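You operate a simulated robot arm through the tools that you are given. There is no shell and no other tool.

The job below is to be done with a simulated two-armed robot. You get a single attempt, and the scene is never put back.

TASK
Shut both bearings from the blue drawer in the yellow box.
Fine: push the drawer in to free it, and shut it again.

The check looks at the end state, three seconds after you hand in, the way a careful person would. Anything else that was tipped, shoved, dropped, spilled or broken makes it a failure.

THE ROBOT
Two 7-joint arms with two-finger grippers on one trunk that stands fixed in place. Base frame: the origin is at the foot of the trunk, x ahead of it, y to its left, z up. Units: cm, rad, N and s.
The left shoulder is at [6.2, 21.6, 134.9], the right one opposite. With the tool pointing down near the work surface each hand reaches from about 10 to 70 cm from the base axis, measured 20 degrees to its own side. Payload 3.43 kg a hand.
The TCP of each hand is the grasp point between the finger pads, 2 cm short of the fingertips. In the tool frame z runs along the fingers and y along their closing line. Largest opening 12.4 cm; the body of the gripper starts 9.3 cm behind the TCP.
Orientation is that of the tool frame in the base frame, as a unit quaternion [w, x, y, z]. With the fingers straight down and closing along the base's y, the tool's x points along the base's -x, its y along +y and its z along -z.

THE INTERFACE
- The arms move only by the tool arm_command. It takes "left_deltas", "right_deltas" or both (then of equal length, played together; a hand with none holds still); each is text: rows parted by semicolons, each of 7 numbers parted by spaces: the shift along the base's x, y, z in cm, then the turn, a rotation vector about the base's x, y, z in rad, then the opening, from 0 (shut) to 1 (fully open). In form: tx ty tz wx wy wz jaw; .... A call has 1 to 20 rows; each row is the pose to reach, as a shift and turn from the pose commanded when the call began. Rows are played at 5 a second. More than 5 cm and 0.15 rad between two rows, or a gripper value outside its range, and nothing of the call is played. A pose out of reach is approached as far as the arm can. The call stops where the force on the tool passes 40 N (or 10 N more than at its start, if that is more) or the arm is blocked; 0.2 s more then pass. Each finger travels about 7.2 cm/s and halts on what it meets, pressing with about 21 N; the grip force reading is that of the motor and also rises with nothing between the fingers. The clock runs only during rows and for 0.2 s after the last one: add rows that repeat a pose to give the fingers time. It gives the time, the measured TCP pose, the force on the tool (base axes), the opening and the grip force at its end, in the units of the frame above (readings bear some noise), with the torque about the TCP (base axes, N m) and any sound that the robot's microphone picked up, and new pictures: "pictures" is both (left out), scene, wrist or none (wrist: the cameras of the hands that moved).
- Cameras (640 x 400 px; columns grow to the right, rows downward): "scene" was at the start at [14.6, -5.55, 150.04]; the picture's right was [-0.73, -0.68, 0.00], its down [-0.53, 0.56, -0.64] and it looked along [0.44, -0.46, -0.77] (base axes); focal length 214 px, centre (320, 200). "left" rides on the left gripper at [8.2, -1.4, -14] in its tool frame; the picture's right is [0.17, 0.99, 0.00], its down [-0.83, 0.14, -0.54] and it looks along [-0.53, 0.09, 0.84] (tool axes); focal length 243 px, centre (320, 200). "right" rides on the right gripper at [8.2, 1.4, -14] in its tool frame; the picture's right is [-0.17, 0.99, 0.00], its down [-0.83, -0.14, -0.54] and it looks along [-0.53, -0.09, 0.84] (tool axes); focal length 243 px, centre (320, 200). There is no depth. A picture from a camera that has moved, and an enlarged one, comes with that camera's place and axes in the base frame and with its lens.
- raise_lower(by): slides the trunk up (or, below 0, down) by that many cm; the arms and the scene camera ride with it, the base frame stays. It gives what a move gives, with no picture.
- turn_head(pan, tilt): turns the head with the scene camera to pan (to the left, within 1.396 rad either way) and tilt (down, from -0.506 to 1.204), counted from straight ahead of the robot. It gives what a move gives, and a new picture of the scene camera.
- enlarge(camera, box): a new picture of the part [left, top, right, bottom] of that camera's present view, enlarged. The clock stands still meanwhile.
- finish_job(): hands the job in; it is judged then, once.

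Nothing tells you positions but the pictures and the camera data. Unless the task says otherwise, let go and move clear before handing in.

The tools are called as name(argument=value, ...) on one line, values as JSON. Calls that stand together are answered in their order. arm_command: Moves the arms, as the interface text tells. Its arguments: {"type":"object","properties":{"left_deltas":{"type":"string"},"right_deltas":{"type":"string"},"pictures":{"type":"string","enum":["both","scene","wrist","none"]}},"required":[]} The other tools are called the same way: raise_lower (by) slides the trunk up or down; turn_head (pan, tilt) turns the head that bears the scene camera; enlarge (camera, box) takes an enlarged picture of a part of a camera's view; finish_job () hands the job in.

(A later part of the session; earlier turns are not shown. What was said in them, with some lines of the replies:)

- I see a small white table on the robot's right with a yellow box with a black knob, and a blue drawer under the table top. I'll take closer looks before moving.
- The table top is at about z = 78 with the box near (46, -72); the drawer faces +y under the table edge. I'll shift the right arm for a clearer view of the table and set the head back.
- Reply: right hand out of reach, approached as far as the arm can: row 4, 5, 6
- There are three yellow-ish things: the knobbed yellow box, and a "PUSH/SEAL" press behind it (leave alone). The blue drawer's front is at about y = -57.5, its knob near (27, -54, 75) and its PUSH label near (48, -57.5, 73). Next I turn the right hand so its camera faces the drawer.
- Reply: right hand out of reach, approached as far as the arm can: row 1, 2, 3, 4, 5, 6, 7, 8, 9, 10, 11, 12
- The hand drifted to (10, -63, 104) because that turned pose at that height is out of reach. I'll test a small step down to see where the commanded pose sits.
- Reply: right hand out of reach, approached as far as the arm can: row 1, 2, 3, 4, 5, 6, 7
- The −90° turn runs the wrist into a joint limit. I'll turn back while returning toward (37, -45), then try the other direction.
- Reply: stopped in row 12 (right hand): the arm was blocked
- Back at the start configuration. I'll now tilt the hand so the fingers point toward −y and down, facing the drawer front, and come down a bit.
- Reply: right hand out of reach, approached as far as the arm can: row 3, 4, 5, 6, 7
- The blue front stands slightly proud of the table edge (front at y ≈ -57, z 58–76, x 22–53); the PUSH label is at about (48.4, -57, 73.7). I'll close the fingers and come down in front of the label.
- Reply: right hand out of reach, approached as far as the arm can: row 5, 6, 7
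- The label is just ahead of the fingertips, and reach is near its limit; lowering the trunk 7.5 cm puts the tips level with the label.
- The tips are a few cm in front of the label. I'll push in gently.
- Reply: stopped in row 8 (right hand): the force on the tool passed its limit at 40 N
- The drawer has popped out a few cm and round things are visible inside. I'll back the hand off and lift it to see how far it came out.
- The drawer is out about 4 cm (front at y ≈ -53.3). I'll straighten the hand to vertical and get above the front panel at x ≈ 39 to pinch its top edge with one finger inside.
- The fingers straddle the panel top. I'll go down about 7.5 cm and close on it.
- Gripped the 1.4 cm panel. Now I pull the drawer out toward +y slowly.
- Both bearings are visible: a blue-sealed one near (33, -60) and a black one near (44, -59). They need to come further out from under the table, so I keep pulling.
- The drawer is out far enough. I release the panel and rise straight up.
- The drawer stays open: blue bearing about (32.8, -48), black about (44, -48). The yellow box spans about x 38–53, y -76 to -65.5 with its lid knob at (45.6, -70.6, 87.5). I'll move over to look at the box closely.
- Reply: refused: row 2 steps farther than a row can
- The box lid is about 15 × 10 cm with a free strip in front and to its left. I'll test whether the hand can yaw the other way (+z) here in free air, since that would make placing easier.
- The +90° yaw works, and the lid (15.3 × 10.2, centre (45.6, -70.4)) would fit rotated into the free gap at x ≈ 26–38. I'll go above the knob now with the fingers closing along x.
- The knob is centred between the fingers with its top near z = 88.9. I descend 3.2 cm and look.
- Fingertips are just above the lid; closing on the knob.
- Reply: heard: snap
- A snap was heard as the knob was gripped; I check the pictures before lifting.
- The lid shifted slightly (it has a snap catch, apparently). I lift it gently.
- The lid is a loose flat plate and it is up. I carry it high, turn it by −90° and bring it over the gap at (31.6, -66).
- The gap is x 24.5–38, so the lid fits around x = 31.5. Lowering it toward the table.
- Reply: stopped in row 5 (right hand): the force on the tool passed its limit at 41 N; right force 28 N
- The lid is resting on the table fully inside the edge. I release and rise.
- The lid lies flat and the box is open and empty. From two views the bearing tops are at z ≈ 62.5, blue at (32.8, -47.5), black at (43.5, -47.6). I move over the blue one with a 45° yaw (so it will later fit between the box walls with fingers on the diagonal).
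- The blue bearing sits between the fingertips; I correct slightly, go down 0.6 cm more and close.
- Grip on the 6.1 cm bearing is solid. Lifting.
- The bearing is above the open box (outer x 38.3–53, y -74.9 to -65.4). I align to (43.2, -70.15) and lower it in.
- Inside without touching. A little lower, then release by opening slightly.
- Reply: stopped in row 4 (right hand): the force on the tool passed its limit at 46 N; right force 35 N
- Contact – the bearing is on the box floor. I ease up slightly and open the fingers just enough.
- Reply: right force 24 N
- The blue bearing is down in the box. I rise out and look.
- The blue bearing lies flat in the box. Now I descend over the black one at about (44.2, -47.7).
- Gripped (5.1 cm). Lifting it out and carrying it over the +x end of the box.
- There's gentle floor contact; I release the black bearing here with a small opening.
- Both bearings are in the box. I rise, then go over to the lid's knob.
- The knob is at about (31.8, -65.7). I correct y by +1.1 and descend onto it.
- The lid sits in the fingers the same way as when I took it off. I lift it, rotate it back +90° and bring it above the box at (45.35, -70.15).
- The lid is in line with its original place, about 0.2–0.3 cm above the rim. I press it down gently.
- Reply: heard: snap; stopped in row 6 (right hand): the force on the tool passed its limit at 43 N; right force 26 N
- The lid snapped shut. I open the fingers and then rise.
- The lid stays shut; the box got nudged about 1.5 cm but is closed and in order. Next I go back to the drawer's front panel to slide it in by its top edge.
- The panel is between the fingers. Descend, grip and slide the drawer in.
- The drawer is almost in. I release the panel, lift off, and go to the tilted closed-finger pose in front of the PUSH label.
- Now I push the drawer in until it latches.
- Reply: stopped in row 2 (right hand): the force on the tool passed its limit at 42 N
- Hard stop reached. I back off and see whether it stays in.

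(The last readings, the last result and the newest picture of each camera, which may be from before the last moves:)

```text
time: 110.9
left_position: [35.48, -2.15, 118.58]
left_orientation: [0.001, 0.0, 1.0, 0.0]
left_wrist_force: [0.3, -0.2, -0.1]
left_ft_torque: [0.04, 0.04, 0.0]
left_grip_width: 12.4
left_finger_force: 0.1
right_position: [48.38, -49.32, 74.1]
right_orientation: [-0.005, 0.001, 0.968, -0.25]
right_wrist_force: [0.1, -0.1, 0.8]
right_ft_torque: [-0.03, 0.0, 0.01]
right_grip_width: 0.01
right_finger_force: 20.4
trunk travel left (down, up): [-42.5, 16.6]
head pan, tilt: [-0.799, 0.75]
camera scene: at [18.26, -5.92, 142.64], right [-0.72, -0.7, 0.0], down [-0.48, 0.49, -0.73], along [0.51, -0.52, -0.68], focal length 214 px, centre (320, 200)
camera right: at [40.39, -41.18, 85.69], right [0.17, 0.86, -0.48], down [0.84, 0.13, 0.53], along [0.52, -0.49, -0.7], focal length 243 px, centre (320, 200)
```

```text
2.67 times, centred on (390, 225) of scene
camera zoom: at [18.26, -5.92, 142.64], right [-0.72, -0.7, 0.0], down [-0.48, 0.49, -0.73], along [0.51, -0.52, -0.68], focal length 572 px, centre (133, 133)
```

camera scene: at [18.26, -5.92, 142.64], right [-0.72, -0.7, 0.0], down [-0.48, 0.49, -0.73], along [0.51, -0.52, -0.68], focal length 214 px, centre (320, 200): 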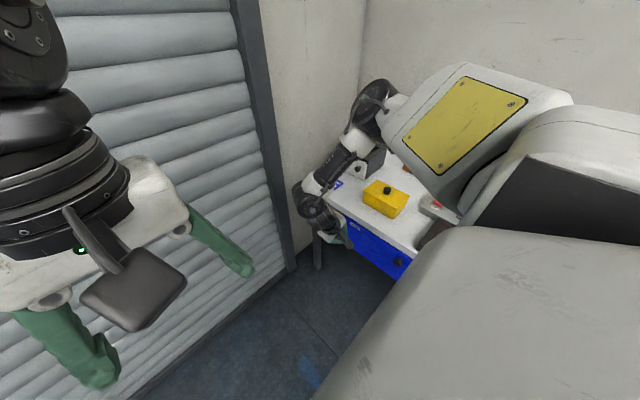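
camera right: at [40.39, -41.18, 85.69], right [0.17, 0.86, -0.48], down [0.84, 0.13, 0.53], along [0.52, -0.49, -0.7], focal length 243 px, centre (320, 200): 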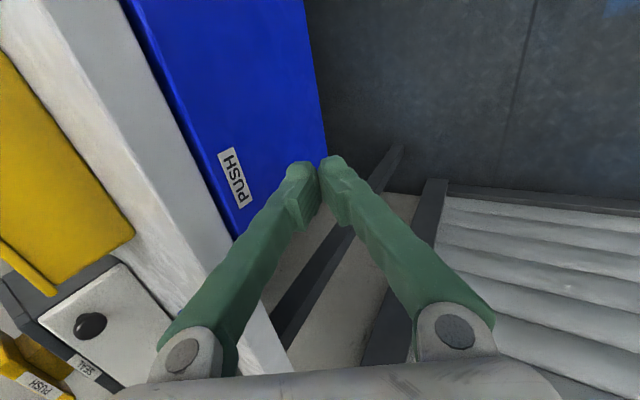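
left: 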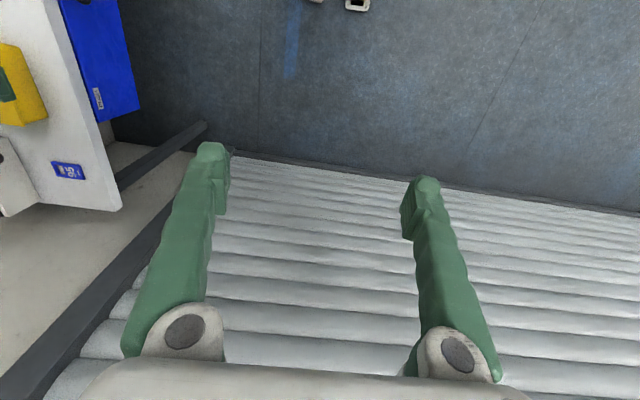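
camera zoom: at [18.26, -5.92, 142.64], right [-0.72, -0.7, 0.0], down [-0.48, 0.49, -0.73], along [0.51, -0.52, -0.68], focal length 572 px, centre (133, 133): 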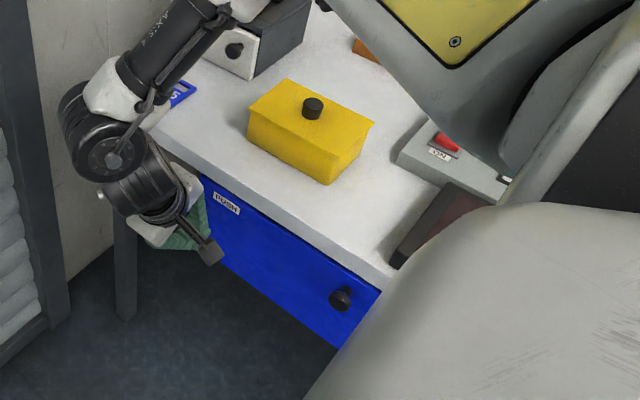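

The drawer stays latched, with the label back at its original place. I move the hand up and clear, then check the lid and surroundings once more.

arm_command(right_deltas="0 1 3 0 0 0 0.2; -1 2 7 0.13 0 0 0.5; -2 3 11 0.26 0 0 0.8; -4 4 15 0.39 0 0 1; -6 4 19 0.505 0 0 1; -8 4 23 0.505 0 0 1; -10 4 27 0.505 0 0 1; -11 3 30 0.505 0 0 1; -11 3 30 0.505 0 0 1", pictures="both")

enlarge(camera="scene", box=[310, 130, 470, 290])

enlarge(camera="right", box=[0, 0, 280, 280])

```text
time: 112.9
left_position: [35.56, -2.1, 118.52]
left_orientation: [0.0, -0.001, 1.0, 0.0]
left_wrist_force: [0.6, 0.3, 0.8]
left_ft_torque: [0.0, 0.01, -0.01]
left_grip_width: 12.39
left_finger_force: 0.1
right_position: [37.27, -46.16, 104.16]
right_orientation: [-0.006, 0.0, 1.0, -0.001]
right_wrist_force: [0.6, 0.3, 0.2]
right_ft_torque: [0.0, 0.06, -0.03]
right_grip_width: 12.41
right_finger_force: 0.1
trunk travel left (down, up): [-42.5, 16.6]
head pan, tilt: [-0.799, 0.75]
camera scene: at [18.35, -5.88, 142.63], right [-0.72, -0.7, 0.0], down [-0.48, 0.49, -0.73], along [0.51, -0.52, -0.68], focal length 214 px, centre (320, 200)
camera right: at [29.34, -44.74, 118.24], right [0.17, 0.99, 0.0], down [0.84, -0.14, 0.53], along [0.52, -0.09, -0.85], focal length 243 px, centre (320, 200)
```

scene: 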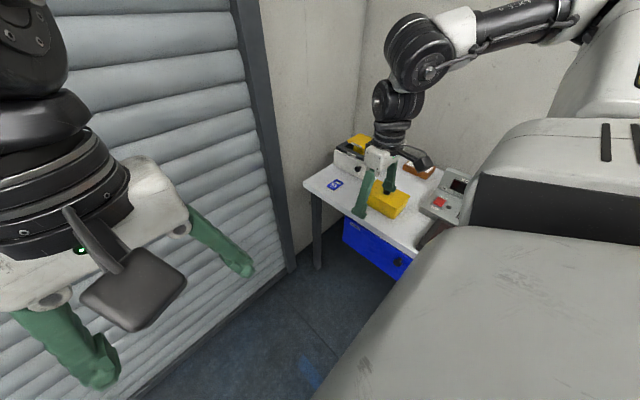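
right: 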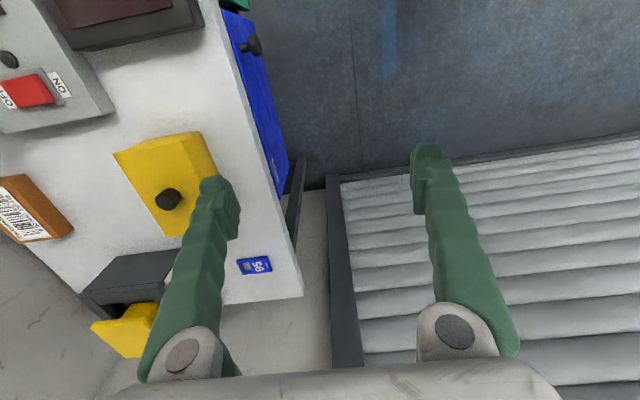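

```text
2.50 times, centred on (390, 210) of scene
camera zoom: at [18.35, -5.88, 142.63], right [-0.72, -0.7, 0.0], down [-0.48, 0.49, -0.73], along [0.51, -0.52, -0.68], focal length 536 px, centre (145, 175)
```

zoom: 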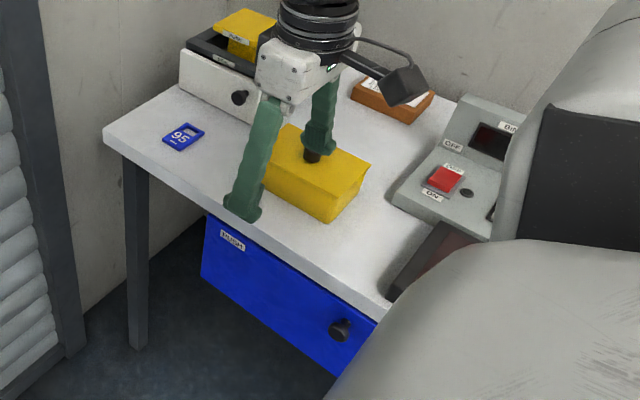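

```text
1.43 times, centred on (140, 140) of right
camera zoom: at [29.34, -44.74, 118.24], right [0.17, 0.99, 0.0], down [0.84, -0.14, 0.53], along [0.52, -0.09, -0.85], focal length 347 px, centre (577, 286)
```

zoom: 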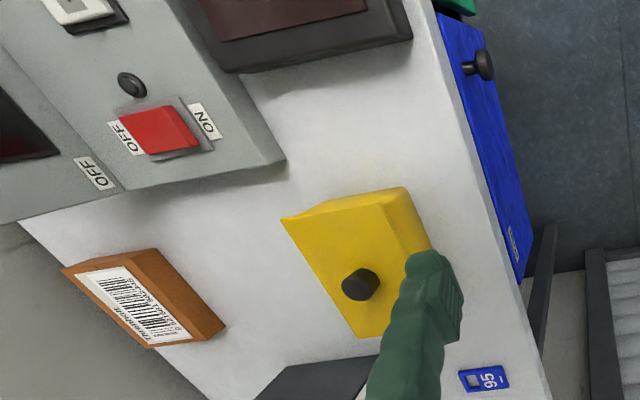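

The yellow box is closed with both bearings inside. The blue drawer is latched, nothing else is disturbed, and the hand is clear, so I hand in the job.

finish_job()

```text
The job is handed in.
```

Both bearings are in the yellow box with its lid snapped shut, and the blue drawer is pushed in and latched again. The job is handed in, but no result has come back yet.

When I let go of the lid knob, the closed box slid about 1.5 cm toward the robot. The lid stayed on. I left the box there because pushing it back could have knocked the lid loose.

In the last pictures nothing else on the table had moved or tipped, and the right hand was open and clear of everything.
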